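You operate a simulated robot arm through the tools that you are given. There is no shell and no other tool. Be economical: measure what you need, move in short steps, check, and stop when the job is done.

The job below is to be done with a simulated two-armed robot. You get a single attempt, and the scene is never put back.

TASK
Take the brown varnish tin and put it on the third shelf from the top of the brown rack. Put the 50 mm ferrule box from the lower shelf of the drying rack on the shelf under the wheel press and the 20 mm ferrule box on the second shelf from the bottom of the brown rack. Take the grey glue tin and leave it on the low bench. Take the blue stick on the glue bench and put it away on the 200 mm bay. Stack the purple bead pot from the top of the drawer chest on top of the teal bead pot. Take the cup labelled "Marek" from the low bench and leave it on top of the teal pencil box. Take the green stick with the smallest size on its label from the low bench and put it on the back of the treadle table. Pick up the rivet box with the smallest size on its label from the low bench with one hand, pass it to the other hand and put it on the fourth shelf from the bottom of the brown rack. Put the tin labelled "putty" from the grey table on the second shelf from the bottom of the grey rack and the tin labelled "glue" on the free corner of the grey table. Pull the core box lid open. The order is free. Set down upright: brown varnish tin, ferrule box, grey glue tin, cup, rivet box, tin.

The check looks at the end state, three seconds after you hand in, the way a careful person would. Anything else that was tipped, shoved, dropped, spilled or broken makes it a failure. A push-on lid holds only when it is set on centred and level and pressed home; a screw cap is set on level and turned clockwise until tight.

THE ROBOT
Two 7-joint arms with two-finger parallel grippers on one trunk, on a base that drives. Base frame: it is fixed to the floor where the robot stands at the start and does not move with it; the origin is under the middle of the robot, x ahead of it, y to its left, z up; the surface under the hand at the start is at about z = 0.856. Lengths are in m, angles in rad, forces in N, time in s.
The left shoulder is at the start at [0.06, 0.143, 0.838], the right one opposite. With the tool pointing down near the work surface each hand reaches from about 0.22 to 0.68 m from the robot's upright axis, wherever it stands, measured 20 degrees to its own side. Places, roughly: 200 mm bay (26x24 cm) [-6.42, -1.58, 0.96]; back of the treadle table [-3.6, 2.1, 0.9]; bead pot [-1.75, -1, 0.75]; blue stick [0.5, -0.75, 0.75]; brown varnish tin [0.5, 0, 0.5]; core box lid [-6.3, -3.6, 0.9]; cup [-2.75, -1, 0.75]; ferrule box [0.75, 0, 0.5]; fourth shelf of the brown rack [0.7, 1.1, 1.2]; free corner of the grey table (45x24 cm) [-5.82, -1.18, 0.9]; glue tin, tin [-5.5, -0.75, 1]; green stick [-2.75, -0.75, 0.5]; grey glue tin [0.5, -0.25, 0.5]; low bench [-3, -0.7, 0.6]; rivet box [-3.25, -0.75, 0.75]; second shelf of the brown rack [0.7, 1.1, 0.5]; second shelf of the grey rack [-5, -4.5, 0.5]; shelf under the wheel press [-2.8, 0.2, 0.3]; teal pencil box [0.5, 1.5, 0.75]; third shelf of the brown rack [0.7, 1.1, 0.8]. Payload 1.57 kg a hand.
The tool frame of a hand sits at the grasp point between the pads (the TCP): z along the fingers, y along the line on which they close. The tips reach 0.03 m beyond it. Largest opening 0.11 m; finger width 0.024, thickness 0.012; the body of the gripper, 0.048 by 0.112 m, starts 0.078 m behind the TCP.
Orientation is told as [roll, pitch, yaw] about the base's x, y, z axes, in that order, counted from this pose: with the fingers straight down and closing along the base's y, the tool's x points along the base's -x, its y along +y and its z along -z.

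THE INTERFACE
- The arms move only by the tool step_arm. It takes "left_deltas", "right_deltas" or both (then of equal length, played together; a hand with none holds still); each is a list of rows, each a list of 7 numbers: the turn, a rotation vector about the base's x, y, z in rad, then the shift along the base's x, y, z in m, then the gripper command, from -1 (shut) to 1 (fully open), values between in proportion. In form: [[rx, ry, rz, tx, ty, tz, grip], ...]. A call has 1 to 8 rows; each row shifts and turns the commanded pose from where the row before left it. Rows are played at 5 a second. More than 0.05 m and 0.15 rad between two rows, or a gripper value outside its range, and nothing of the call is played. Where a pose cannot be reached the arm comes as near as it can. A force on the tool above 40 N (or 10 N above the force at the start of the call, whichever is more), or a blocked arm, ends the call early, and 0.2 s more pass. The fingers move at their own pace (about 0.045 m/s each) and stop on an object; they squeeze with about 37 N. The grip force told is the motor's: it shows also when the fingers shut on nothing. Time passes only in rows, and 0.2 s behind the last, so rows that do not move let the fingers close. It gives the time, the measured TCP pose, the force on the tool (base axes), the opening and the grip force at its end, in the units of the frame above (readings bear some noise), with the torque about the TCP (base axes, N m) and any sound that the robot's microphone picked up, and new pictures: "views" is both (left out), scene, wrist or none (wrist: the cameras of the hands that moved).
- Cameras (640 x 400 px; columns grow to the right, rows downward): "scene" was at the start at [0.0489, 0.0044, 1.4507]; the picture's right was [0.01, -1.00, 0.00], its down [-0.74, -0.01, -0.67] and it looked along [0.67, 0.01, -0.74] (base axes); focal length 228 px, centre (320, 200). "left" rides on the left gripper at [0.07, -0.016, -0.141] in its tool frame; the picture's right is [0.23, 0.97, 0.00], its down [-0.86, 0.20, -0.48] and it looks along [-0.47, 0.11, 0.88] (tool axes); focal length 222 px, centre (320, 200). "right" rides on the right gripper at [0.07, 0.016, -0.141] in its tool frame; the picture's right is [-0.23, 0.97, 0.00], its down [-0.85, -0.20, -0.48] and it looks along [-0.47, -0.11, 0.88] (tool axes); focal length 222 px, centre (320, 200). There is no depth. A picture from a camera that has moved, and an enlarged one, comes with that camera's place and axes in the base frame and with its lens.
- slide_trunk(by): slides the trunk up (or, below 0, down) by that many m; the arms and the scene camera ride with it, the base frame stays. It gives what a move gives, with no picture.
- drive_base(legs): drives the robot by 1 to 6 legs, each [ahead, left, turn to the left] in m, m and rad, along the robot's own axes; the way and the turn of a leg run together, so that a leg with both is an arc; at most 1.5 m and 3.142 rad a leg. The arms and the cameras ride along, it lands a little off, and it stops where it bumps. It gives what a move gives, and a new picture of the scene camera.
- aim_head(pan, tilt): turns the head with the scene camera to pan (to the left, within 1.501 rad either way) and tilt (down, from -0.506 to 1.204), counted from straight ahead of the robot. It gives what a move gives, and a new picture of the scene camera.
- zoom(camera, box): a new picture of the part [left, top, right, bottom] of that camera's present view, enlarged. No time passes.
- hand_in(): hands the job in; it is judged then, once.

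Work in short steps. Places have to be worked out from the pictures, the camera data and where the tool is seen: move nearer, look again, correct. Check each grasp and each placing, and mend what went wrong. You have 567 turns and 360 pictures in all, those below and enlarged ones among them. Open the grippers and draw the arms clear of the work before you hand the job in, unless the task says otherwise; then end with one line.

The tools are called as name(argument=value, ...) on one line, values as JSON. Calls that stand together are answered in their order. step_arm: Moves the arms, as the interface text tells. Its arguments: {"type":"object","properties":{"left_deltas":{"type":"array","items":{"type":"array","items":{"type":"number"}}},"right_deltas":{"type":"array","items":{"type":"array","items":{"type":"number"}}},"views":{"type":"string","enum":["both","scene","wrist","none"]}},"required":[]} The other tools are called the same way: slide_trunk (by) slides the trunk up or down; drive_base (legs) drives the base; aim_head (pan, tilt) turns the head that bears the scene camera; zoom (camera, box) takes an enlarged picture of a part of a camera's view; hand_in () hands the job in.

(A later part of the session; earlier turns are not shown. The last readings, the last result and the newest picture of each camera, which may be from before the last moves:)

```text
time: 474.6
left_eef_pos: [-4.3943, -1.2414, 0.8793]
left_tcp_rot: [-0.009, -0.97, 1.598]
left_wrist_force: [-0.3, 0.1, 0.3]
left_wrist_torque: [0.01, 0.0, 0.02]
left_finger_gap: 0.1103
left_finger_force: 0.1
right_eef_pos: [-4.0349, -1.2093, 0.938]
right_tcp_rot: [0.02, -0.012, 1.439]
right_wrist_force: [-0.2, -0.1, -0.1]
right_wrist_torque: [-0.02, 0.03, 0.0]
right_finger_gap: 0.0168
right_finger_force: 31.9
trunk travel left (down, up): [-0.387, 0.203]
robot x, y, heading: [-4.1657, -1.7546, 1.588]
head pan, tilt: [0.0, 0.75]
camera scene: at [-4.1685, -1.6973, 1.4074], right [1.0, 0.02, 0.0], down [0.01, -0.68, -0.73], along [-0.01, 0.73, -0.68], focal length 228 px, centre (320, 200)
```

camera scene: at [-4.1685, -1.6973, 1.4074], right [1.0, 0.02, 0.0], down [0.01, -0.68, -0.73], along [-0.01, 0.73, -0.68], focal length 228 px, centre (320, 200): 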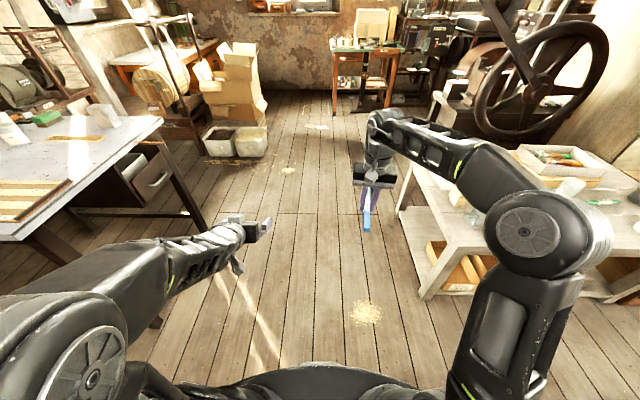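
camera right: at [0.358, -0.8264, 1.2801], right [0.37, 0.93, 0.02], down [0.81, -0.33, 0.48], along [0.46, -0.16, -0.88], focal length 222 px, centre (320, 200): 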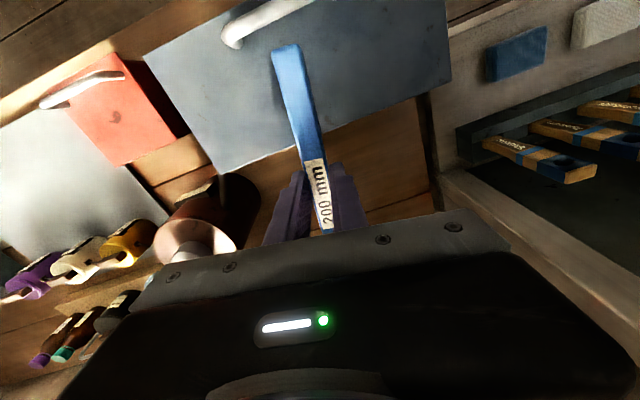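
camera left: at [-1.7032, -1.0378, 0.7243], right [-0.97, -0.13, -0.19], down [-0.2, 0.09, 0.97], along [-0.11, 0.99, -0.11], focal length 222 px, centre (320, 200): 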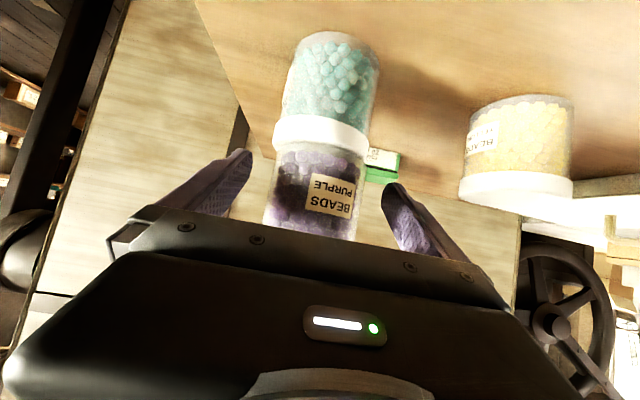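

I go on along +y, then turn to face -y at the bench's rear-left.

drive_base(legs=[[1.4, 0, 0], [0.4, 0, 0]])

drive_base(legs=[[0, 0, -1.58], [0, 0, -1.58]])

aim_head(pan=0.5, tilt=0.7)

```text
time: 483.7
left_eef_pos: [-4.5059, 0.5481, 0.8795]
left_tcp_rot: [-0.008, -0.968, 1.652]
left_wrist_force: [-0.6, -0.7, -0.1]
left_wrist_torque: [0.02, -0.02, 0.01]
left_finger_gap: 0.11
left_finger_force: 0.1
right_eef_pos: [-4.1489, 0.601, 0.938]
right_tcp_rot: [0.02, -0.011, 1.495]
right_wrist_force: [-0.1, -0.4, -0.1]
right_wrist_torque: [0.02, 0.01, -0.02]
right_finger_gap: 0.0167
right_finger_force: 31.6
trunk travel left (down, up): [-0.387, 0.203]
robot x, y, heading: [-4.2481, 0.0496, 1.643]
head pan, tilt: [0.0, 0.75]
camera scene: at [-4.2551, 0.1057, 1.4074], right [1.0, 0.07, 0.0], down [0.05, -0.68, -0.73], along [-0.05, 0.73, -0.68], focal length 228 px, centre (320, 200)
```

scene: 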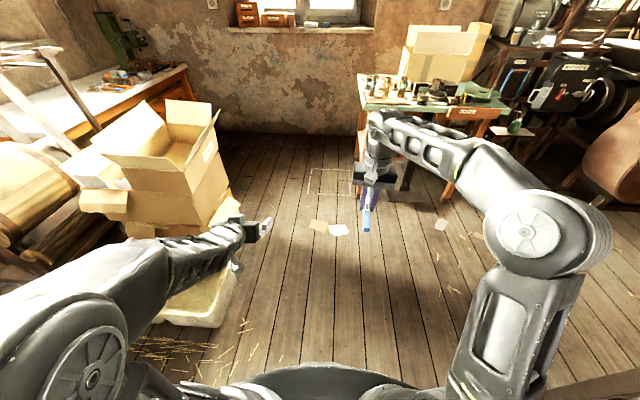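

```text
time: 491.7
left_eef_pos: [-3.9826, -0.4421, 0.8791]
left_tcp_rot: [-0.009, -0.971, -1.458]
left_wrist_force: [0.0, 1.5, -0.6]
left_wrist_torque: [0.01, -0.01, -0.01]
left_finger_gap: 0.1101
left_finger_force: 0.1
right_eef_pos: [-4.3347, -0.5037, 0.939]
right_tcp_rot: [0.022, -0.009, -1.614]
right_wrist_force: [-0.5, 0.0, 0.6]
right_wrist_torque: [0.02, 0.01, 0.01]
right_finger_gap: 0.017
right_finger_force: 32.1
trunk travel left (down, up): [-0.387, 0.203]
robot x, y, heading: [-4.2517, 0.0491, -1.469]
head pan, tilt: [0.0, 0.75]
camera scene: at [-4.2457, -0.0005, 1.4074], right [-0.99, -0.1, 0.0], down [-0.07, 0.68, -0.73], along [0.08, -0.73, -0.68], focal length 228 px, centre (320, 200)
```

scene: 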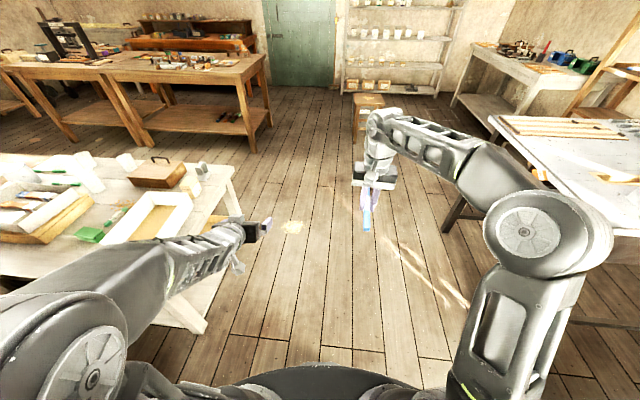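

```text
time: 492.6
left_eef_pos: [-3.9801, -0.4418, 0.8792]
left_tcp_rot: [-0.01, -0.972, -1.459]
left_wrist_force: [-0.3, 1.0, -1.4]
left_wrist_torque: [0.0, 0.0, 0.0]
left_finger_gap: 0.1101
left_finger_force: 0.1
right_eef_pos: [-4.335, -0.5048, 0.9384]
right_tcp_rot: [0.021, -0.011, -1.614]
right_wrist_force: [0.1, 0.4, -0.7]
right_wrist_torque: [0.0, 0.01, 0.02]
right_finger_gap: 0.0168
right_finger_force: 32.1
trunk travel left (down, up): [-0.387, 0.203]
robot x, y, heading: [-4.2524, 0.0478, -1.468]
head pan, tilt: [0.499, 0.7]
camera scene: at [-4.2062, 0.012, 1.4116], right [-0.82, -0.57, 0.0], down [-0.37, 0.53, -0.76], along [0.43, -0.63, -0.64], focal length 228 px, centre (320, 200)
```

scene: 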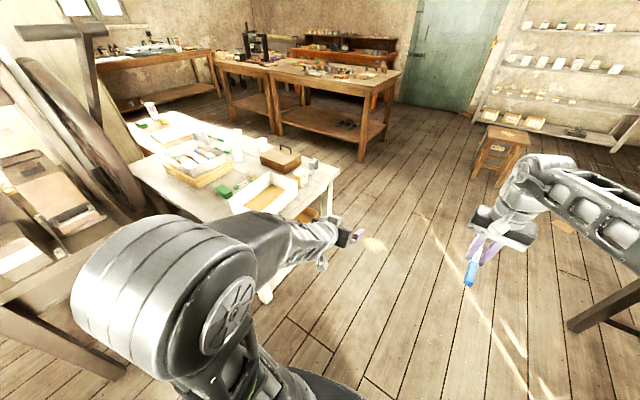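

I zoom to measure the stick and bench end from here.

zoom(camera="scene", box=[120, 110, 360, 260])

```text
2.67 times, centred on (240, 185) of scene
camera zoom: at [-4.2062, 0.012, 1.4116], right [-0.82, -0.57, 0.0], down [-0.37, 0.53, -0.76], along [0.43, -0.63, -0.64], focal length 608 px, centre (533, 240)
```

zoom: 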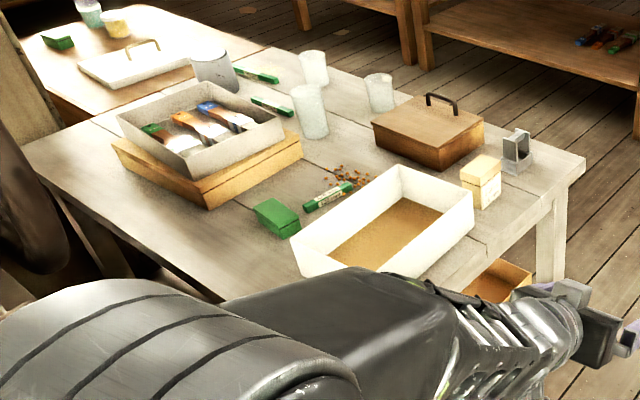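

The stick's centre is (-3.21,-0.637), along y; the bench's left end is at x≈-3.60. I'll take it from the bench's left end with a vertical, yawed left hand. Turn to face +x and position.

drive_base(legs=[[0, 0, 1.468], [0, -0.84, 0]])

step_arm(left_deltas=[[0, 0.14, 0, 0, 0, 0.01, 1], [0, 0.14, 0, 0, 0, 0.01, 1], [0, 0.14, 0, 0, 0, 0.01, 1], [0, 0.14, 0, 0, 0, 0, 1], [0, 0.14, 0, 0, 0, 0, 1], [0, 0.14, 0, 0, 0, 0, 1], [0, 0.13, 0, 0, 0, 0, 1], [0, 0, 0, 0, 0, 0, 1]], views="scene")

```text
time: 500.7
left_eef_pos: [-3.7499, -0.6035, 0.8799]
left_tcp_rot: [-0.008, -0.97, -0.015]
left_wrist_force: [0.3, -0.7, 0.3]
left_wrist_torque: [-0.02, 0.02, 0.0]
left_finger_gap: 0.1101
left_finger_force: 0.0
right_eef_pos: [-3.7315, -0.9629, 0.9385]
right_tcp_rot: [0.02, -0.011, -0.172]
right_wrist_force: [-0.2, -0.1, 0.5]
right_wrist_torque: [0.0, -0.01, -0.03]
right_finger_gap: 0.0165
right_finger_force: 31.6
trunk travel left (down, up): [-0.387, 0.203]
robot x, y, heading: [-4.2748, -0.8078, -0.023]
head pan, tilt: [0.499, 0.7]
camera scene: at [-4.2255, -0.7657, 1.4117], right [0.46, -0.89, 0.0], down [-0.57, -0.29, -0.76], along [0.68, 0.35, -0.64], focal length 228 px, centre (320, 200)
```

scene: 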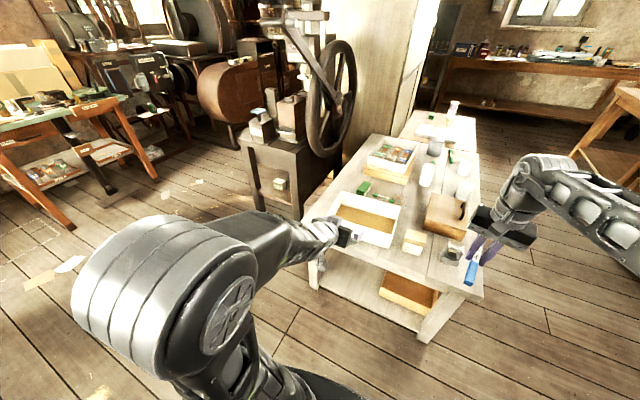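

```text
time: 502.5
left_eef_pos: [-3.7496, -0.6037, 0.9095]
left_tcp_rot: [-0.021, 0.003, -0.011]
left_wrist_force: [0.4, -0.3, -0.3]
left_wrist_torque: [-0.03, -0.01, -0.01]
left_finger_gap: 0.1099
left_finger_force: 0.0
right_eef_pos: [-3.7318, -0.9631, 0.938]
right_tcp_rot: [0.022, -0.01, -0.174]
right_wrist_force: [0.2, 0.2, -0.1]
right_wrist_torque: [-0.01, 0.02, -0.03]
right_finger_gap: 0.0167
right_finger_force: 31.6
trunk travel left (down, up): [-0.387, 0.203]
robot x, y, heading: [-4.2711, -0.8085, -0.022]
head pan, tilt: [0.499, 0.7]
camera scene: at [-4.2255, -0.7654, 1.4116], right [0.46, -0.89, 0.0], down [-0.57, -0.29, -0.76], along [0.68, 0.35, -0.64], focal length 228 px, centre (320, 200)
```

scene: 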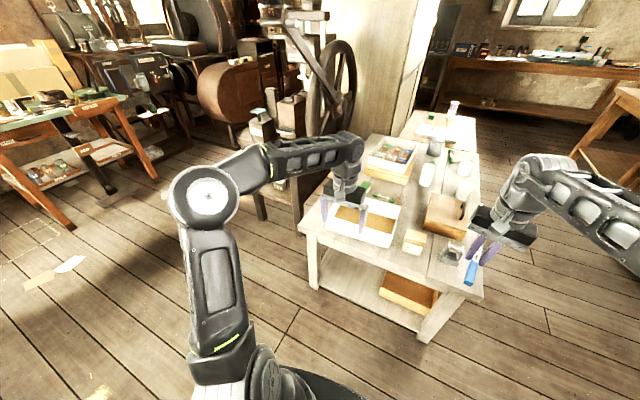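

Now yaw the left hand by +1.43 rad so it closes across the stick.

step_arm(left_deltas=[[0, 0, 0.145, 0, 0, 0, 1], [0, 0, 0.145, 0, 0, 0, 1], [0, 0, 0.145, 0, 0, 0, 1], [0, 0, 0.145, 0, 0, 0, 1], [0, 0, 0.145, 0, 0, 0, 1], [0, 0, 0.145, 0, 0, 0, 1], [0, 0, 0.145, 0, 0, 0, 1], [0, 0, 0.145, 0, 0, 0, 1]], views="none")

step_arm(left_deltas=[[0, 0, 0.145, 0, 0, 0, 0.5], [0, 0, 0.145, 0, 0, 0, 0.2], [0, 0, 0, 0, 0, 0, 0.2]], views="none")

drive_base(legs=[[0.33, 0.03, 0.022]])

zoom(camera="left", box=[0, 0, 640, 400])

```text
time: 504.3
left_eef_pos: [-3.7501, -0.6036, 0.9093]
left_tcp_rot: [-0.02, 0.0, 1.156]
left_wrist_force: [-0.6, -0.5, -0.2]
left_wrist_torque: [0.02, 0.02, 0.01]
left_finger_gap: 0.11
left_finger_force: 0.2
right_eef_pos: [-3.7328, -0.963, 0.938]
right_tcp_rot: [0.022, -0.009, -0.174]
right_wrist_force: [0.7, -0.6, -0.5]
right_wrist_torque: [0.01, 0.02, 0.02]
right_finger_gap: 0.0169
right_finger_force: 31.9
trunk travel left (down, up): [-0.387, 0.203]
robot x, y, heading: [-4.2716, -0.8061, -0.024]
head pan, tilt: [0.499, 0.7]
```

```text
time: 505.1
left_eef_pos: [-3.7491, -0.6031, 0.9086]
left_tcp_rot: [-0.021, 0.001, 1.444]
left_wrist_force: [-0.3, 0.2, 0.9]
left_wrist_torque: [0.01, 0.03, -0.03]
left_finger_gap: 0.066
left_finger_force: 0.1
right_eef_pos: [-3.7332, -0.9629, 0.9388]
right_tcp_rot: [0.021, -0.011, -0.175]
right_wrist_force: [0.0, 0.1, -0.9]
right_wrist_torque: [0.01, 0.05, -0.01]
right_finger_gap: 0.0165
right_finger_force: 32.0
trunk travel left (down, up): [-0.387, 0.203]
robot x, y, heading: [-4.2703, -0.8057, -0.022]
head pan, tilt: [0.499, 0.7]
```

```text
time: 507.3
left_eef_pos: [-3.419, -0.5723, 0.9091]
left_tcp_rot: [-0.02, 0.001, 1.456]
left_wrist_force: [0.8, 0.4, -0.3]
left_wrist_torque: [-0.01, -0.03, 0.02]
left_finger_gap: 0.0661
left_finger_force: 0.0
right_eef_pos: [-3.3984, -0.931, 0.9368]
right_tcp_rot: [0.02, -0.01, -0.16]
right_wrist_force: [1.0, 0.4, -0.6]
right_wrist_torque: [0.01, 0.04, -0.01]
right_finger_gap: 0.0168
right_finger_force: 31.8
trunk travel left (down, up): [-0.387, 0.203]
robot x, y, heading: [-3.9373, -0.7845, -0.011]
head pan, tilt: [0.499, 0.7]
camera scene: at [-3.8933, -0.7406, 1.4116], right [0.47, -0.88, 0.0], down [-0.57, -0.3, -0.76], along [0.68, 0.36, -0.64], focal length 228 px, centre (320, 200)
```

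scene: 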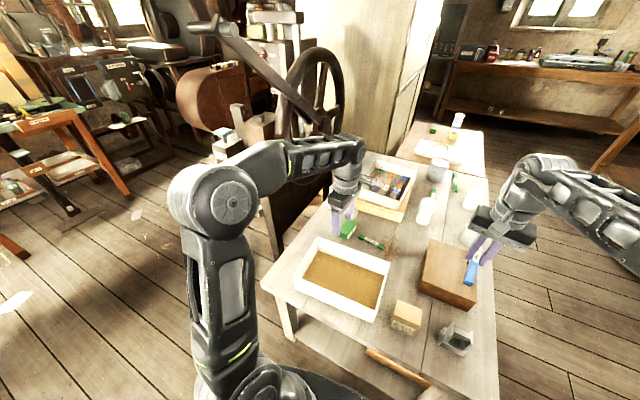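

```text
1.00 times, centred on (320, 200) of left (not enlarged: the box is as wide or as high as the picture)
camera zoom: at [-3.4144, -0.6419, 1.0504], right [-0.99, -0.11, -0.02], down [-0.11, 0.87, 0.47], along [-0.04, 0.47, -0.88], focal length 222 px, centre (320, 200)
```

zoom: 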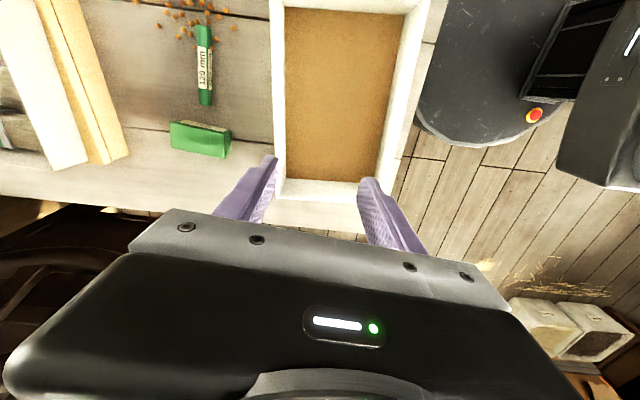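

The stick's centre is confirmed at (-3.208,-0.637). I creep the base 3 cm closer and extend the left hand above the stick.

drive_base(legs=[[0.035, 0, 0]])

step_arm(left_deltas=[[0, 0, 0, 0.04, -0.02, 0, 0.2], [0, 0, 0, 0.04, -0.02, 0, 0.2], [0, 0, 0, 0.035, -0.02, -0.02, 0.2], [0, 0, 0, 0.03, 0, -0.04, 0.2], [0, 0, 0, 0.03, 0, -0.04, 0.2], [0, 0, 0, 0.005, 0, -0.045, 0.2], [0, 0, 0, 0, 0, -0.03, 0.2], [0, 0, 0, 0, 0, 0, 0.2]], views="wrist")

```text
time: 508.2
left_eef_pos: [-3.3848, -0.5728, 0.9075]
left_tcp_rot: [-0.02, 0.001, 1.455]
left_wrist_force: [1.0, -0.6, 0.2]
left_wrist_torque: [-0.01, -0.01, -0.02]
left_finger_gap: 0.0658
left_finger_force: 0.0
right_eef_pos: [-3.3613, -0.9324, 0.9373]
right_tcp_rot: [0.02, -0.009, -0.161]
right_wrist_force: [-0.4, 0.0, -0.6]
right_wrist_torque: [0.01, 0.04, 0.01]
right_finger_gap: 0.0167
right_finger_force: 32.0
trunk travel left (down, up): [-0.387, 0.203]
robot x, y, heading: [-3.9034, -0.7852, -0.007]
head pan, tilt: [0.499, 0.7]
camera scene: at [-3.8573, -0.7411, 1.4116], right [0.47, -0.88, 0.0], down [-0.57, -0.3, -0.76], along [0.67, 0.36, -0.64], focal length 228 px, centre (320, 200)
```

scene: 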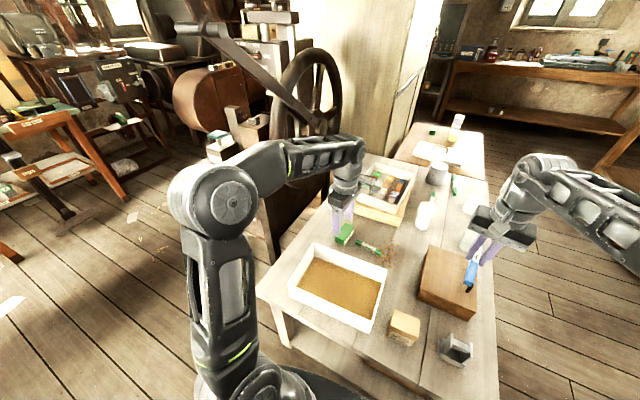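

```text
time: 510.0
left_eef_pos: [-3.2195, -0.6316, 0.7485]
left_tcp_rot: [-0.021, 0.0, 1.456]
left_wrist_force: [0.6, -0.6, -0.2]
left_wrist_torque: [-0.02, -0.04, -0.03]
left_finger_gap: 0.0661
left_finger_force: 0.1
left hand out of reach, approached as far as the arm can: row 5
right_eef_pos: [-3.3628, -0.9324, 0.9387]
right_tcp_rot: [0.02, -0.01, -0.159]
right_wrist_force: [0.1, 0.5, -0.8]
right_wrist_torque: [-0.04, 0.0, -0.02]
right_finger_gap: 0.0169
right_finger_force: 32.2
trunk travel left (down, up): [-0.387, 0.203]
robot x, y, heading: [-3.9066, -0.7828, -0.009]
head pan, tilt: [0.499, 0.7]
camera left: at [-3.2142, -0.7012, 0.8888], right [-0.99, -0.11, -0.02], down [-0.11, 0.87, 0.47], along [-0.04, 0.47, -0.88], focal length 222 px, centre (320, 200)
```

left: 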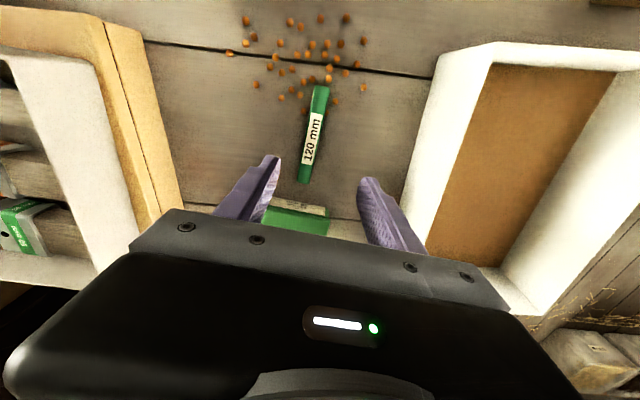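

Nearly over it. Final shift +1.3 cm in x and descend to z≈0.634, then close.

step_arm(left_deltas=[[0, 0, 0, 0.007, -0.003, -0.03, 0.2], [0, 0, 0, 0.007, -0.003, -0.03, 0.2], [0, 0, 0, 0, 0, -0.03, 0.2], [0, 0, 0, 0, 0, -0.018, 0.2], [0, 0, 0, 0, 0, -0.006, 0.2], [0, 0, 0, 0, 0, 0, 0.2]], views="wrist")

```text
time: 511.4
left_eef_pos: [-3.2033, -0.6375, 0.6365]
left_tcp_rot: [-0.02, 0.0, 1.456]
left_wrist_force: [-0.3, 0.1, 0.5]
left_wrist_torque: [-0.03, -0.02, -0.03]
left_finger_gap: 0.0661
left_finger_force: 0.1
right_eef_pos: [-3.3638, -0.9322, 0.9369]
right_tcp_rot: [0.021, -0.011, -0.157]
right_wrist_force: [0.7, 0.0, 1.5]
right_wrist_torque: [0.0, 0.0, -0.01]
right_finger_gap: 0.0167
right_finger_force: 32.0
trunk travel left (down, up): [-0.387, 0.203]
robot x, y, heading: [-3.9013, -0.7868, -0.012]
head pan, tilt: [0.499, 0.7]
camera left: at [-3.1981, -0.7074, 0.7771], right [-0.99, -0.11, -0.02], down [-0.11, 0.87, 0.47], along [-0.04, 0.47, -0.88], focal length 222 px, centre (320, 200)
```

left: 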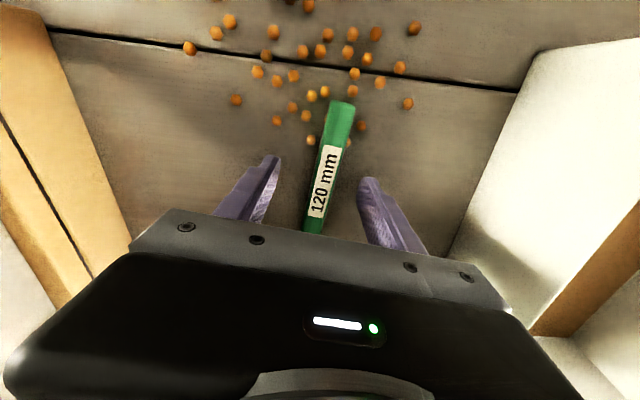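

Close on the green stick.

step_arm(left_deltas=[[0, 0, 0, 0, 0, 0, -1], [0, 0, 0, 0, 0, 0, -1], [0, 0, 0, 0, 0, 0, -1], [0, 0, 0, 0, 0, 0, -1], [0, 0, 0, 0, 0, 0.02, -1], [0, 0, 0, 0, 0, 0.04, -1], [0, 0, 0, 0, 0, 0.03, -1], [0, 0, 0, 0, 0, 0, -1]], views="wrist")

```text
time: 513.2
left_eef_pos: [-3.2048, -0.636, 0.7267]
left_tcp_rot: [-0.02, 0.0, 1.455]
left_wrist_force: [0.1, 0.7, -1.1]
left_wrist_torque: [-0.01, 0.0, 0.0]
left_finger_gap: 0.0167
left_finger_force: 31.9
right_eef_pos: [-3.3626, -0.9313, 0.9368]
right_tcp_rot: [0.021, -0.01, -0.158]
right_wrist_force: [-0.1, 0.6, -1.0]
right_wrist_torque: [0.03, 0.02, -0.04]
right_finger_gap: 0.017
right_finger_force: 32.2
trunk travel left (down, up): [-0.387, 0.203]
robot x, y, heading: [-3.9011, -0.7852, -0.01]
head pan, tilt: [0.499, 0.7]
camera left: at [-3.1999, -0.7057, 0.8678], right [-0.99, -0.11, -0.02], down [-0.11, 0.87, 0.47], along [-0.04, 0.47, -0.88], focal length 222 px, centre (320, 200)
```

left: 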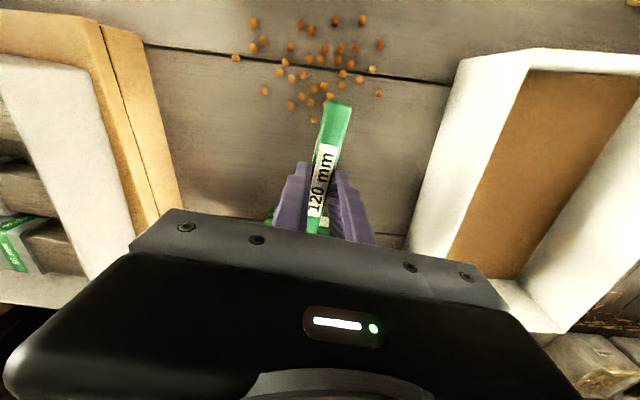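

Green stick held. Retract and raise, then drive back and head to the treadle table.

step_arm(left_deltas=[[0, 0, 0, 0, 0, 0.04, -1], [0, 0, 0, -0.03, 0, 0.04, -1], [0, 0, 0, -0.03, 0, 0.04, -1], [0, 0, 0, -0.03, 0, 0.04, -1], [0, 0, 0, -0.03, 0, 0.04, -1], [0, 0, 0, -0.03, 0, 0, -1], [0, 0, 0, 0, 0, 0, -1]], views="none")

drive_base(legs=[[-0.3, 0, 0.01], [0, 0, 1.57], [1.2, 0, 0]])

aim_head(pan=0, tilt=0.55)

```text
time: 514.8
left_eef_pos: [-3.3543, -0.6362, 0.9273]
left_tcp_rot: [-0.021, -0.001, 1.455]
left_wrist_force: [-0.3, 0.4, 0.8]
left_wrist_torque: [0.02, 0.01, -0.01]
left_finger_gap: 0.0165
left_finger_force: 31.8
right_eef_pos: [-3.3632, -0.9315, 0.9393]
right_tcp_rot: [0.021, -0.011, -0.16]
right_wrist_force: [-0.6, 0.6, -0.5]
right_wrist_torque: [0.02, 0.02, 0.04]
right_finger_gap: 0.0168
right_finger_force: 32.0
trunk travel left (down, up): [-0.387, 0.203]
robot x, y, heading: [-3.9035, -0.7819, -0.011]
head pan, tilt: [0.499, 0.7]
```

```text
time: 526.3
left_eef_pos: [-4.4229, 0.9494, 0.9264]
left_tcp_rot: [-0.021, 0.0, 3.09]
left_wrist_force: [0.6, 0.1, 0.0]
left_wrist_torque: [-0.01, -0.03, 0.01]
left_finger_gap: 0.0165
left_finger_force: 32.1
right_eef_pos: [-4.1261, 0.9593, 0.9385]
right_tcp_rot: [0.021, -0.011, 1.476]
right_wrist_force: [0.4, -0.5, -0.7]
right_wrist_torque: [0.0, 0.02, 0.03]
right_finger_gap: 0.0166
right_finger_force: 31.6
trunk travel left (down, up): [-0.387, 0.203]
robot x, y, heading: [-4.2381, 0.4091, 1.623]
head pan, tilt: [0.499, 0.7]
camera scene: at [-4.2824, 0.4561, 1.4116], right [0.85, 0.52, 0.0], down [0.34, -0.55, -0.76], along [-0.4, 0.65, -0.64], focal length 228 px, centre (320, 200)
```

scene: 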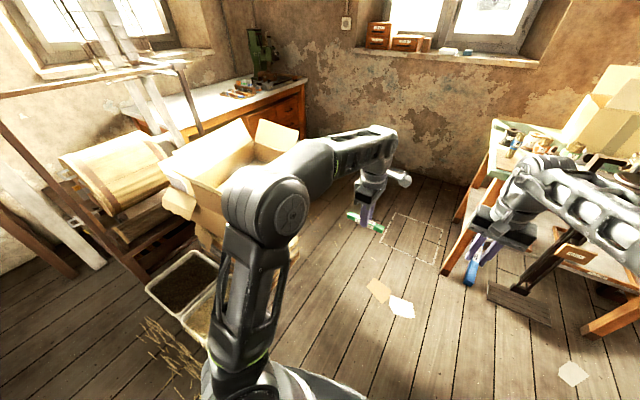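

```text
time: 527.2
left_eef_pos: [-4.4218, 0.9492, 0.9277]
left_tcp_rot: [-0.022, -0.001, 3.089]
left_wrist_force: [0.1, 0.0, -0.7]
left_wrist_torque: [-0.01, 0.01, 0.02]
left_finger_gap: 0.0167
left_finger_force: 31.6
right_eef_pos: [-4.1264, 0.9578, 0.9381]
right_tcp_rot: [0.021, -0.01, 1.474]
right_wrist_force: [-0.6, -0.7, -0.3]
right_wrist_torque: [0.01, 0.01, 0.0]
right_finger_gap: 0.0169
right_finger_force: 31.8
trunk travel left (down, up): [-0.387, 0.203]
robot x, y, heading: [-4.2401, 0.4102, 1.623]
head pan, tilt: [0.0, 0.55]
camera scene: at [-4.2427, 0.4732, 1.4248], right [1.0, 0.05, 0.0], down [0.03, -0.52, -0.85], along [-0.05, 0.85, -0.52], focal length 228 px, centre (320, 200)
```

scene: 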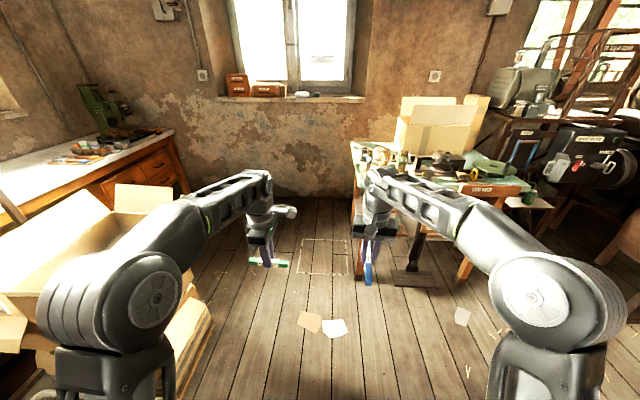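

Zoom on the treadle table.

zoom(camera="scene", box=[330, 80, 560, 290])

```text
1.90 times, centred on (445, 185) of scene
camera zoom: at [-4.2427, 0.4732, 1.4248], right [1.0, 0.05, 0.0], down [0.03, -0.52, -0.85], along [-0.05, 0.85, -0.52], focal length 434 px, centre (82, 229)
```

zoom: 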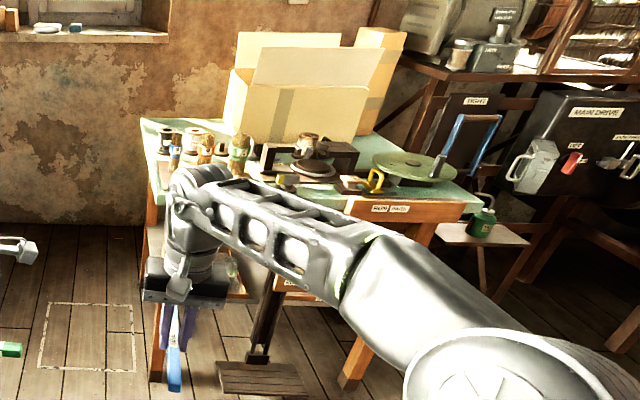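

I shift right in front of the treadle table and raise the trunk for a better look.

drive_base(legs=[[0, -0.6, -0.05], [0.25, 0, 0]])

slide_trunk(by=0.2)

zoom(camera="scene", box=[160, 60, 480, 260])

```text
time: 532.0
left_eef_pos: [-3.8053, 1.224, 0.9283]
left_tcp_rot: [-0.019, 0.001, 3.036]
left_wrist_force: [1.0, -0.3, -1.2]
left_wrist_torque: [-0.04, -0.01, -0.02]
left_finger_gap: 0.0166
left_finger_force: 31.6
right_eef_pos: [-3.5092, 1.2174, 0.937]
right_tcp_rot: [0.021, -0.008, 1.422]
right_wrist_force: [0.2, 0.3, -0.2]
right_wrist_torque: [-0.04, -0.01, 0.01]
right_finger_gap: 0.017
right_finger_force: 31.7
trunk travel left (down, up): [-0.387, 0.203]
robot x, y, heading: [-3.6522, 0.6723, 1.574]
head pan, tilt: [0.0, 0.55]
camera scene: at [-3.6506, 0.7386, 1.4247], right [1.0, 0.0, 0.0], down [0.0, -0.52, -0.85], along [0.0, 0.85, -0.52], focal length 228 px, centre (320, 200)
```

scene: 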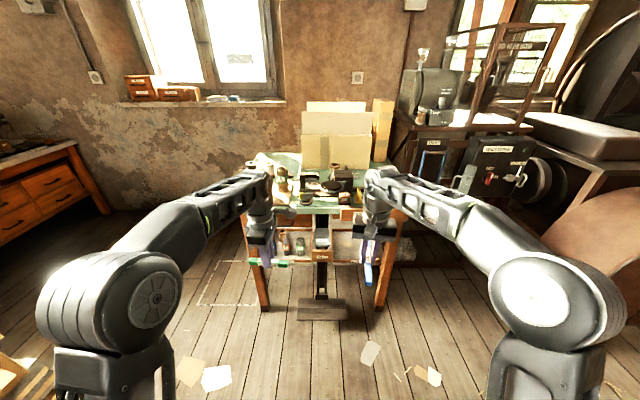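

```text
time: 534.2
left_eef_pos: [-3.8053, 1.2228, 1.1281]
left_tcp_rot: [-0.022, -0.002, 3.036]
left_wrist_force: [-0.2, -0.8, -0.5]
left_wrist_torque: [-0.02, -0.01, 0.0]
left_finger_gap: 0.0167
left_finger_force: 32.1
right_eef_pos: [-3.5084, 1.2163, 1.1371]
right_tcp_rot: [0.02, -0.012, 1.424]
right_wrist_force: [-0.4, -0.5, -0.2]
right_wrist_torque: [0.0, -0.02, -0.02]
right_finger_gap: 0.0169
right_finger_force: 32.2
trunk travel left (down, up): [-0.587, 0.003]
robot x, y, heading: [-3.6502, 0.6749, 1.57]
head pan, tilt: [0.0, 0.55]
```

```text
2.00 times, centred on (320, 160) of scene
camera zoom: at [-3.6506, 0.738, 1.6247], right [1.0, 0.0, 0.0], down [0.0, -0.52, -0.85], along [0.0, 0.85, -0.52], focal length 456 px, centre (320, 280)
```

zoom: 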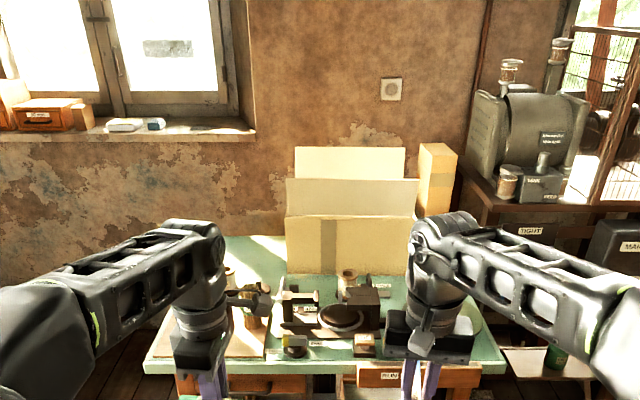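

The table back is too far from the front; I'll come from the table's left end, facing +x, near (-4.43, 1.85).

drive_base(legs=[[0, 0.8, 0], [0, 0, -1.57]])

drive_base(legs=[[0, 0.85, 0]])

aim_head(pan=0.3, tilt=0.7)

```text
time: 542.3
left_eef_pos: [-3.9177, 0.8367, 1.1272]
left_tcp_rot: [-0.021, 0.0, 1.48]
left_wrist_force: [-0.3, 0.5, -1.2]
left_wrist_torque: [0.01, -0.01, -0.02]
left_finger_gap: 0.0163
left_finger_force: 31.6
right_eef_pos: [-3.9187, 0.5406, 1.1376]
right_tcp_rot: [0.021, -0.012, -0.134]
right_wrist_force: [-0.2, 0.1, -0.9]
right_wrist_torque: [0.0, 0.02, 0.01]
right_finger_gap: 0.017
right_finger_force: 32.4
trunk travel left (down, up): [-0.587, 0.003]
robot x, y, heading: [-4.4642, 0.6731, 0.017]
head pan, tilt: [0.0, 0.55]
camera scene: at [-4.4043, 0.6786, 1.6248], right [0.01, -1.0, 0.0], down [-0.52, -0.01, -0.85], along [0.85, 0.01, -0.52], focal length 228 px, centre (320, 200)
```

scene: 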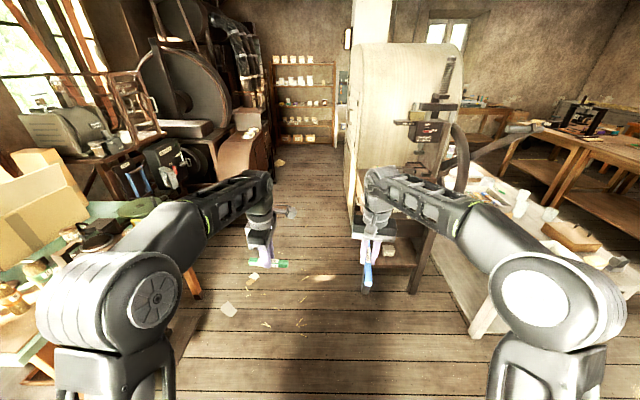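

```text
time: 546.8
left_eef_pos: [-3.9322, 1.6892, 1.1271]
left_tcp_rot: [-0.021, 0.0, 1.487]
left_wrist_force: [0.8, -0.2, 0.4]
left_wrist_torque: [0.01, -0.02, 0.0]
left_finger_gap: 0.0166
left_finger_force: 31.7
right_eef_pos: [-3.9334, 1.3921, 1.1378]
right_tcp_rot: [0.022, -0.011, -0.128]
right_wrist_force: [-0.2, -0.4, -0.1]
right_wrist_torque: [0.0, 0.0, 0.0]
right_finger_gap: 0.0167
right_finger_force: 32.0
trunk travel left (down, up): [-0.587, 0.003]
robot x, y, heading: [-4.4802, 1.524, 0.019]
head pan, tilt: [0.0, 0.55]
camera scene: at [-4.4182, 1.528, 1.6248], right [0.02, -1.0, 0.0], down [-0.52, -0.01, -0.85], along [0.85, 0.02, -0.52], focal length 228 px, centre (320, 200)
```

scene: 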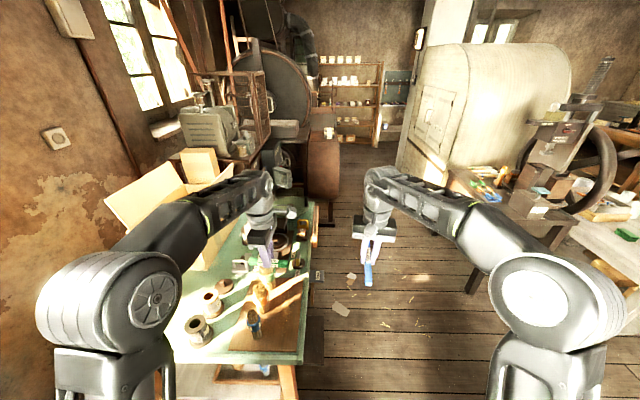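

```text
time: 547.6
left_eef_pos: [-3.9332, 1.6884, 1.1271]
left_tcp_rot: [-0.02, 0.0, 1.483]
left_wrist_force: [-0.1, 0.7, -0.3]
left_wrist_torque: [-0.01, -0.04, 0.0]
left_finger_gap: 0.0168
left_finger_force: 31.9
right_eef_pos: [-3.9334, 1.392, 1.138]
right_tcp_rot: [0.021, -0.011, -0.129]
right_wrist_force: [1.0, -0.4, 0.3]
right_wrist_torque: [0.03, 0.03, 0.01]
right_finger_gap: 0.0167
right_finger_force: 31.8
trunk travel left (down, up): [-0.587, 0.003]
robot x, y, heading: [-4.481, 1.5231, 0.019]
head pan, tilt: [0.3, 0.7]
camera scene: at [-4.4273, 1.5523, 1.6117], right [0.31, -0.95, 0.0], down [-0.61, -0.2, -0.77], along [0.73, 0.24, -0.64], focal length 228 px, centre (320, 200)
```

scene: 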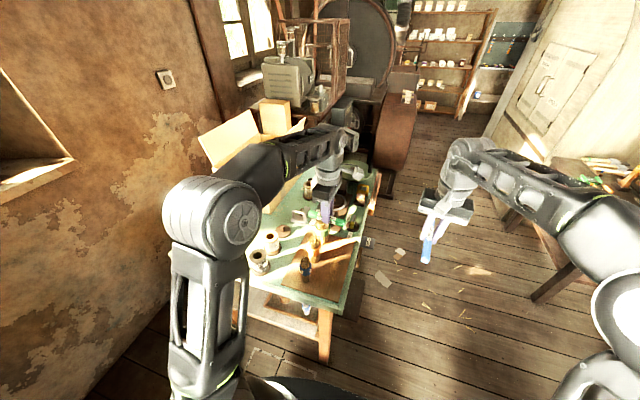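

Zoom on the table.

zoom(camera="scene", box=[190, 90, 390, 320])

zoom(camera="left", box=[0, 0, 640, 400])

```text
1.74 times, centred on (290, 205) of scene
camera zoom: at [-4.4273, 1.5523, 1.6117], right [0.31, -0.95, 0.0], down [-0.61, -0.2, -0.77], along [0.73, 0.24, -0.64], focal length 396 px, centre (372, 191)
```

zoom: 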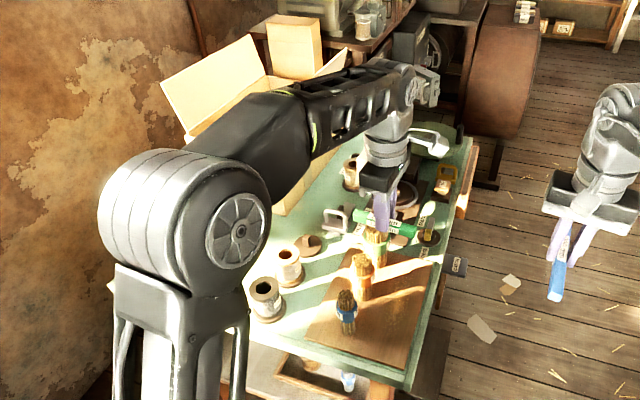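

```text
1.00 times, centred on (320, 200) of left (not enlarged: the box is as wide or as high as the picture)
camera zoom: at [-3.9249, 1.6188, 1.2685], right [-0.99, -0.14, -0.02], down [-0.14, 0.87, 0.47], along [-0.05, 0.47, -0.88], focal length 222 px, centre (320, 200)
```

zoom: 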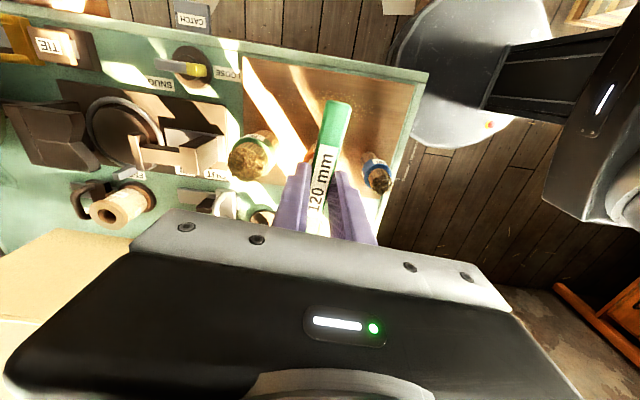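

I shift 0.22 m further along the table end and look straight down with the left wrist camera.

drive_base(legs=[[0, 0.22, -0.02]])

step_arm(left_deltas=[[0, 0, 0, 0, 0.04, 0, -1], [0, 0, 0, 0, 0.04, 0, -1], [0, 0, 0, 0, 0, 0, -1]], views="both")

```text
time: 549.3
left_eef_pos: [-3.9312, 1.8988, 1.1275]
left_tcp_rot: [-0.021, -0.001, 1.466]
left_wrist_force: [-0.3, 0.6, -0.6]
left_wrist_torque: [-0.02, 0.03, 0.02]
left_finger_gap: 0.0163
left_finger_force: 31.9
right_eef_pos: [-3.9379, 1.6031, 1.1379]
right_tcp_rot: [0.022, -0.01, -0.147]
right_wrist_force: [0.5, 0.1, -0.1]
right_wrist_torque: [-0.04, 0.01, 0.02]
right_finger_gap: 0.0169
right_finger_force: 31.6
trunk travel left (down, up): [-0.587, 0.003]
robot x, y, heading: [-4.4812, 1.7388, 0.005]
head pan, tilt: [0.3, 0.7]
camera scene: at [-4.4289, 1.773, 1.6116], right [0.3, -0.96, 0.0], down [-0.62, -0.19, -0.76], along [0.73, 0.23, -0.64], focal length 228 px, centre (320, 200)
```

scene: 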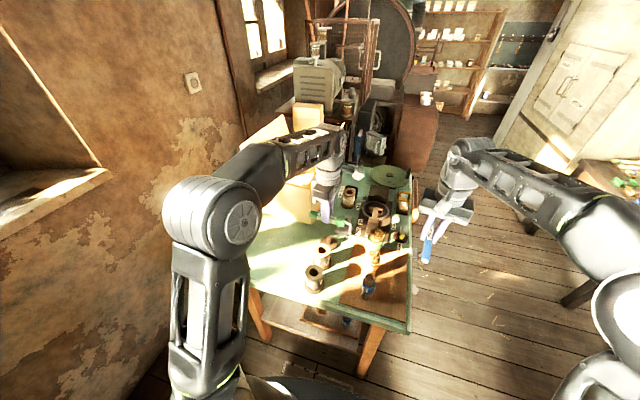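

```text
time: 550.1
left_eef_pos: [-3.9316, 1.98, 1.1293]
left_tcp_rot: [-0.023, -0.002, 1.464]
left_wrist_force: [0.2, 0.0, -0.7]
left_wrist_torque: [0.0, 0.01, 0.02]
left_finger_gap: 0.0163
left_finger_force: 31.7
right_eef_pos: [-3.9378, 1.6005, 1.138]
right_tcp_rot: [0.019, -0.011, -0.147]
right_wrist_force: [0.8, 0.3, -0.8]
right_wrist_torque: [-0.02, -0.04, 0.0]
right_finger_gap: 0.0166
right_finger_force: 31.8
trunk travel left (down, up): [-0.587, 0.003]
robot x, y, heading: [-4.4821, 1.7441, -0.004]
head pan, tilt: [0.3, 0.7]
camera scene: at [-4.429, 1.7712, 1.6116], right [0.3, -0.96, 0.0], down [-0.62, -0.19, -0.76], along [0.73, 0.23, -0.64], focal length 228 px, centre (320, 200)
camera left: at [-3.9259, 1.9088, 1.2692], right [-0.99, -0.12, -0.02], down [-0.12, 0.87, 0.48], along [-0.04, 0.47, -0.88], focal length 222 px, centre (320, 200)
```

scene: 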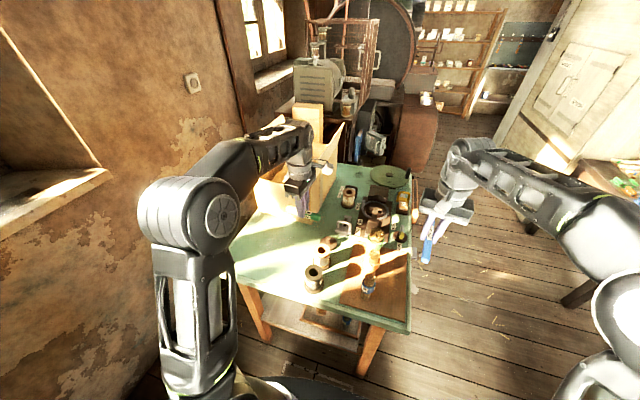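
left: 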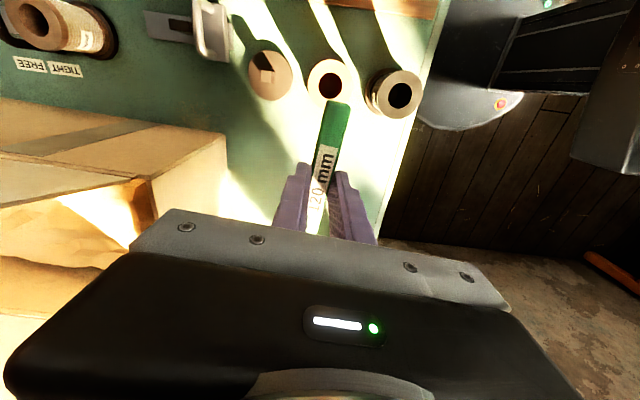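

The back-left of the table is free around (-3.92, 2.1). I move the stick there and lower.

step_arm(left_deltas=[[0, 0, 0, 0.005, 0.04, -0.02, -1], [0, 0, 0, 0.005, 0.04, -0.03, -1], [0, 0, 0, 0, 0.035, -0.03, -1], [0, 0, 0, 0, 0, -0.045, -1], [0, 0, 0, 0, 0, -0.045, -1], [0, 0, 0, 0, 0, -0.03, -1], [0, 0, 0, 0, 0, 0, -1]], views="both")

```text
refused: row 2 steps farther than a row can; nothing moved
```

Repeat with rows within the limit.

step_arm(left_deltas=[[0, 0, 0, 0.005, 0.04, -0.02, -1], [0, 0, 0, 0.005, 0.04, -0.02, -1], [0, 0, 0, 0, 0.035, -0.03, -1], [0, 0, 0, 0, 0, -0.045, -1], [0, 0, 0, 0, 0, -0.045, -1], [0, 0, 0, 0, 0, -0.04, -1], [0, 0, 0, 0, 0, 0, -1]], views="both")

```text
time: 551.7
left_eef_pos: [-3.9224, 2.0926, 0.9254]
left_tcp_rot: [-0.019, 0.001, 1.465]
left_wrist_force: [0.6, 0.7, -0.1]
left_wrist_torque: [0.0, -0.02, -0.02]
left_finger_gap: 0.0165
left_finger_force: 31.6
right_eef_pos: [-3.9384, 1.6017, 1.1384]
right_tcp_rot: [0.021, -0.009, -0.147]
right_wrist_force: [0.0, 0.3, -0.5]
right_wrist_torque: [-0.01, -0.04, 0.02]
right_finger_gap: 0.0167
right_finger_force: 31.7
trunk travel left (down, up): [-0.587, 0.003]
robot x, y, heading: [-4.4816, 1.7448, 0.003]
head pan, tilt: [0.3, 0.7]
camera scene: at [-4.4295, 1.7716, 1.6117], right [0.3, -0.96, 0.0], down [-0.62, -0.19, -0.77], along [0.73, 0.23, -0.64], focal length 228 px, centre (320, 200)
camera left: at [-3.9171, 2.0238, 1.0666], right [-0.99, -0.12, -0.02], down [-0.12, 0.87, 0.47], along [-0.04, 0.47, -0.88], focal length 222 px, centre (320, 200)
```

scene: 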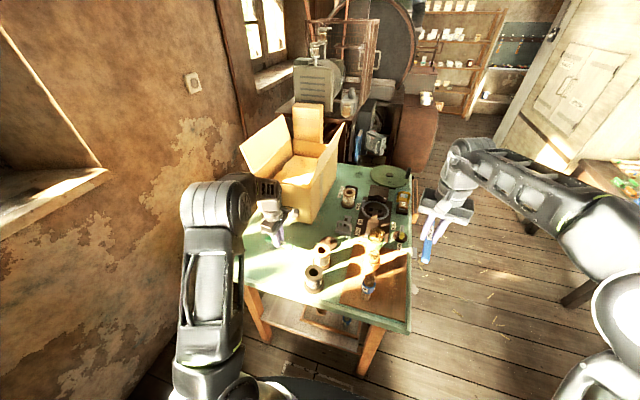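
left: 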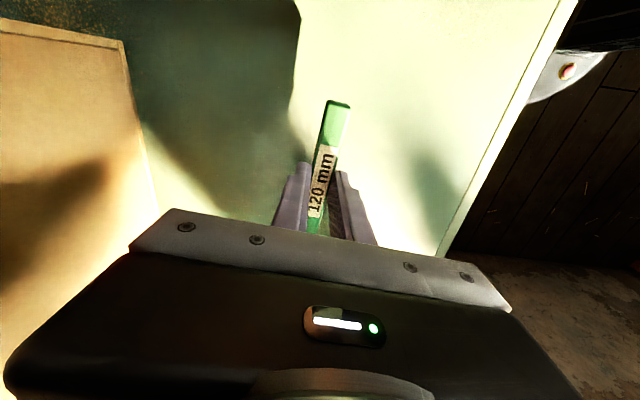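

Free table surface below. Lower to contact in small rows.

step_arm(left_deltas=[[0, 0, 0, 0, 0, -0.015, -1], [0, 0, 0, 0, 0, -0.012, -1], [0, 0, 0, 0, 0, -0.008, -1], [0, 0, 0, 0, 0, -0.006, -1], [0, 0, 0, 0, 0, -0.006, -1], [0, 0, 0, 0, 0, -0.006, -1], [0, 0, 0, 0, 0, 0, -1]], views="wrist")

```text
time: 552.8
left_eef_pos: [-3.9226, 2.0929, 0.8925]
left_tcp_rot: [-0.026, -0.004, 1.464]
left_wrist_force: [-8.7, -1.5, 15.1]
left_wrist_torque: [0.01, 0.48, 0.01]
left_finger_gap: 0.0166
left_finger_force: 31.4
right_eef_pos: [-3.9411, 1.5991, 1.1392]
right_tcp_rot: [0.022, -0.011, -0.148]
right_wrist_force: [-1.0, 0.2, -1.1]
right_wrist_torque: [0.0, -0.03, 0.02]
right_finger_gap: 0.0164
right_finger_force: 31.9
trunk travel left (down, up): [-0.587, 0.003]
robot x, y, heading: [-4.4812, 1.7419, -0.001]
head pan, tilt: [0.3, 0.7]
stopped in row 5 (left hand): the force on the tool passed its limit at 49 N (the readings are from after the stop); the commanded pose is now the measured one
camera left: at [-3.9171, 2.0231, 1.0314], right [-0.99, -0.12, -0.03], down [-0.12, 0.87, 0.48], along [-0.04, 0.48, -0.88], focal length 222 px, centre (320, 200)
```

left: 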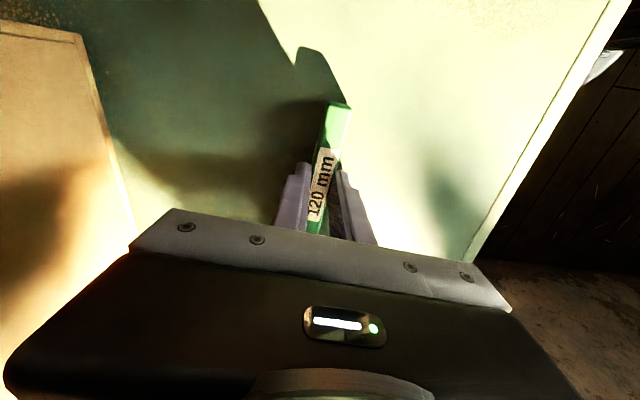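

Contact. Open slightly, then rise.

step_arm(left_deltas=[[0, 0, 0, 0, 0, 0.002, -0.4], [0, 0, 0, 0, 0, 0, -0.2], [0, 0, 0, 0, 0, 0, 0], [0, 0, 0, 0, 0, 0.03, 0], [0, 0, 0, 0, 0, 0.045, 0], [0, 0, 0, 0, 0, 0.045, 0], [0, 0, 0, 0, -0.03, 0.04, 0], [0, 0, 0, 0, -0.03, 0.03, 0]], views="both")

```text
time: 554.6
left_eef_pos: [-3.9188, 2.035, 1.0833]
left_tcp_rot: [-0.021, -0.002, 1.466]
left_wrist_force: [-0.4, -0.2, 0.3]
left_wrist_torque: [0.01, 0.01, 0.04]
left_finger_gap: 0.0548
left_finger_force: 0.0
right_eef_pos: [-3.9376, 1.6013, 1.1383]
right_tcp_rot: [0.02, -0.011, -0.149]
right_wrist_force: [-0.1, 0.1, -0.1]
right_wrist_torque: [0.01, -0.04, -0.01]
right_finger_gap: 0.0168
right_finger_force: 31.9
trunk travel left (down, up): [-0.587, 0.003]
robot x, y, heading: [-4.4805, 1.7418, 0.002]
head pan, tilt: [0.3, 0.7]
camera scene: at [-4.4293, 1.771, 1.6116], right [0.3, -0.96, 0.0], down [-0.62, -0.19, -0.77], along [0.73, 0.23, -0.64], focal length 228 px, centre (320, 200)
camera left: at [-3.9143, 1.9649, 1.2233], right [-0.99, -0.12, -0.02], down [-0.12, 0.87, 0.48], along [-0.04, 0.47, -0.88], focal length 222 px, centre (320, 200)
```

scene: 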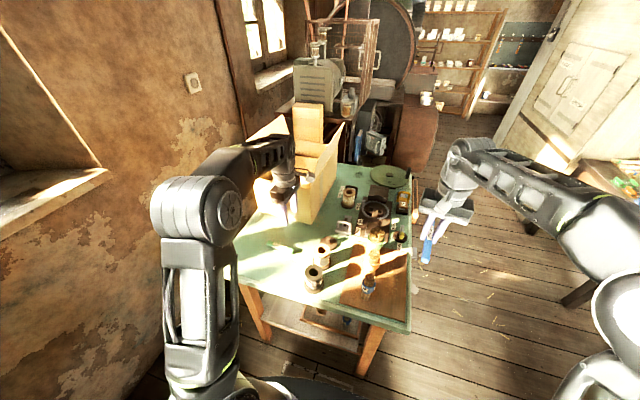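
left: 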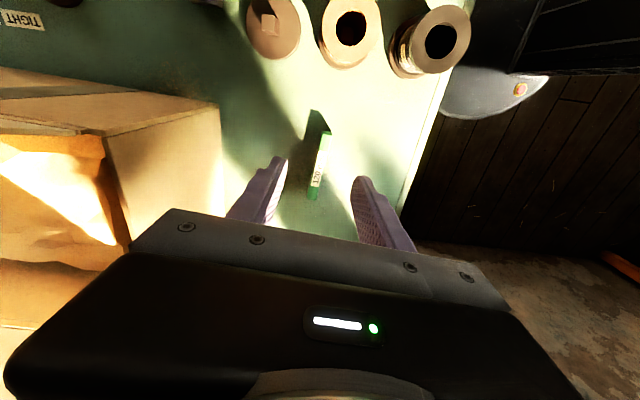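

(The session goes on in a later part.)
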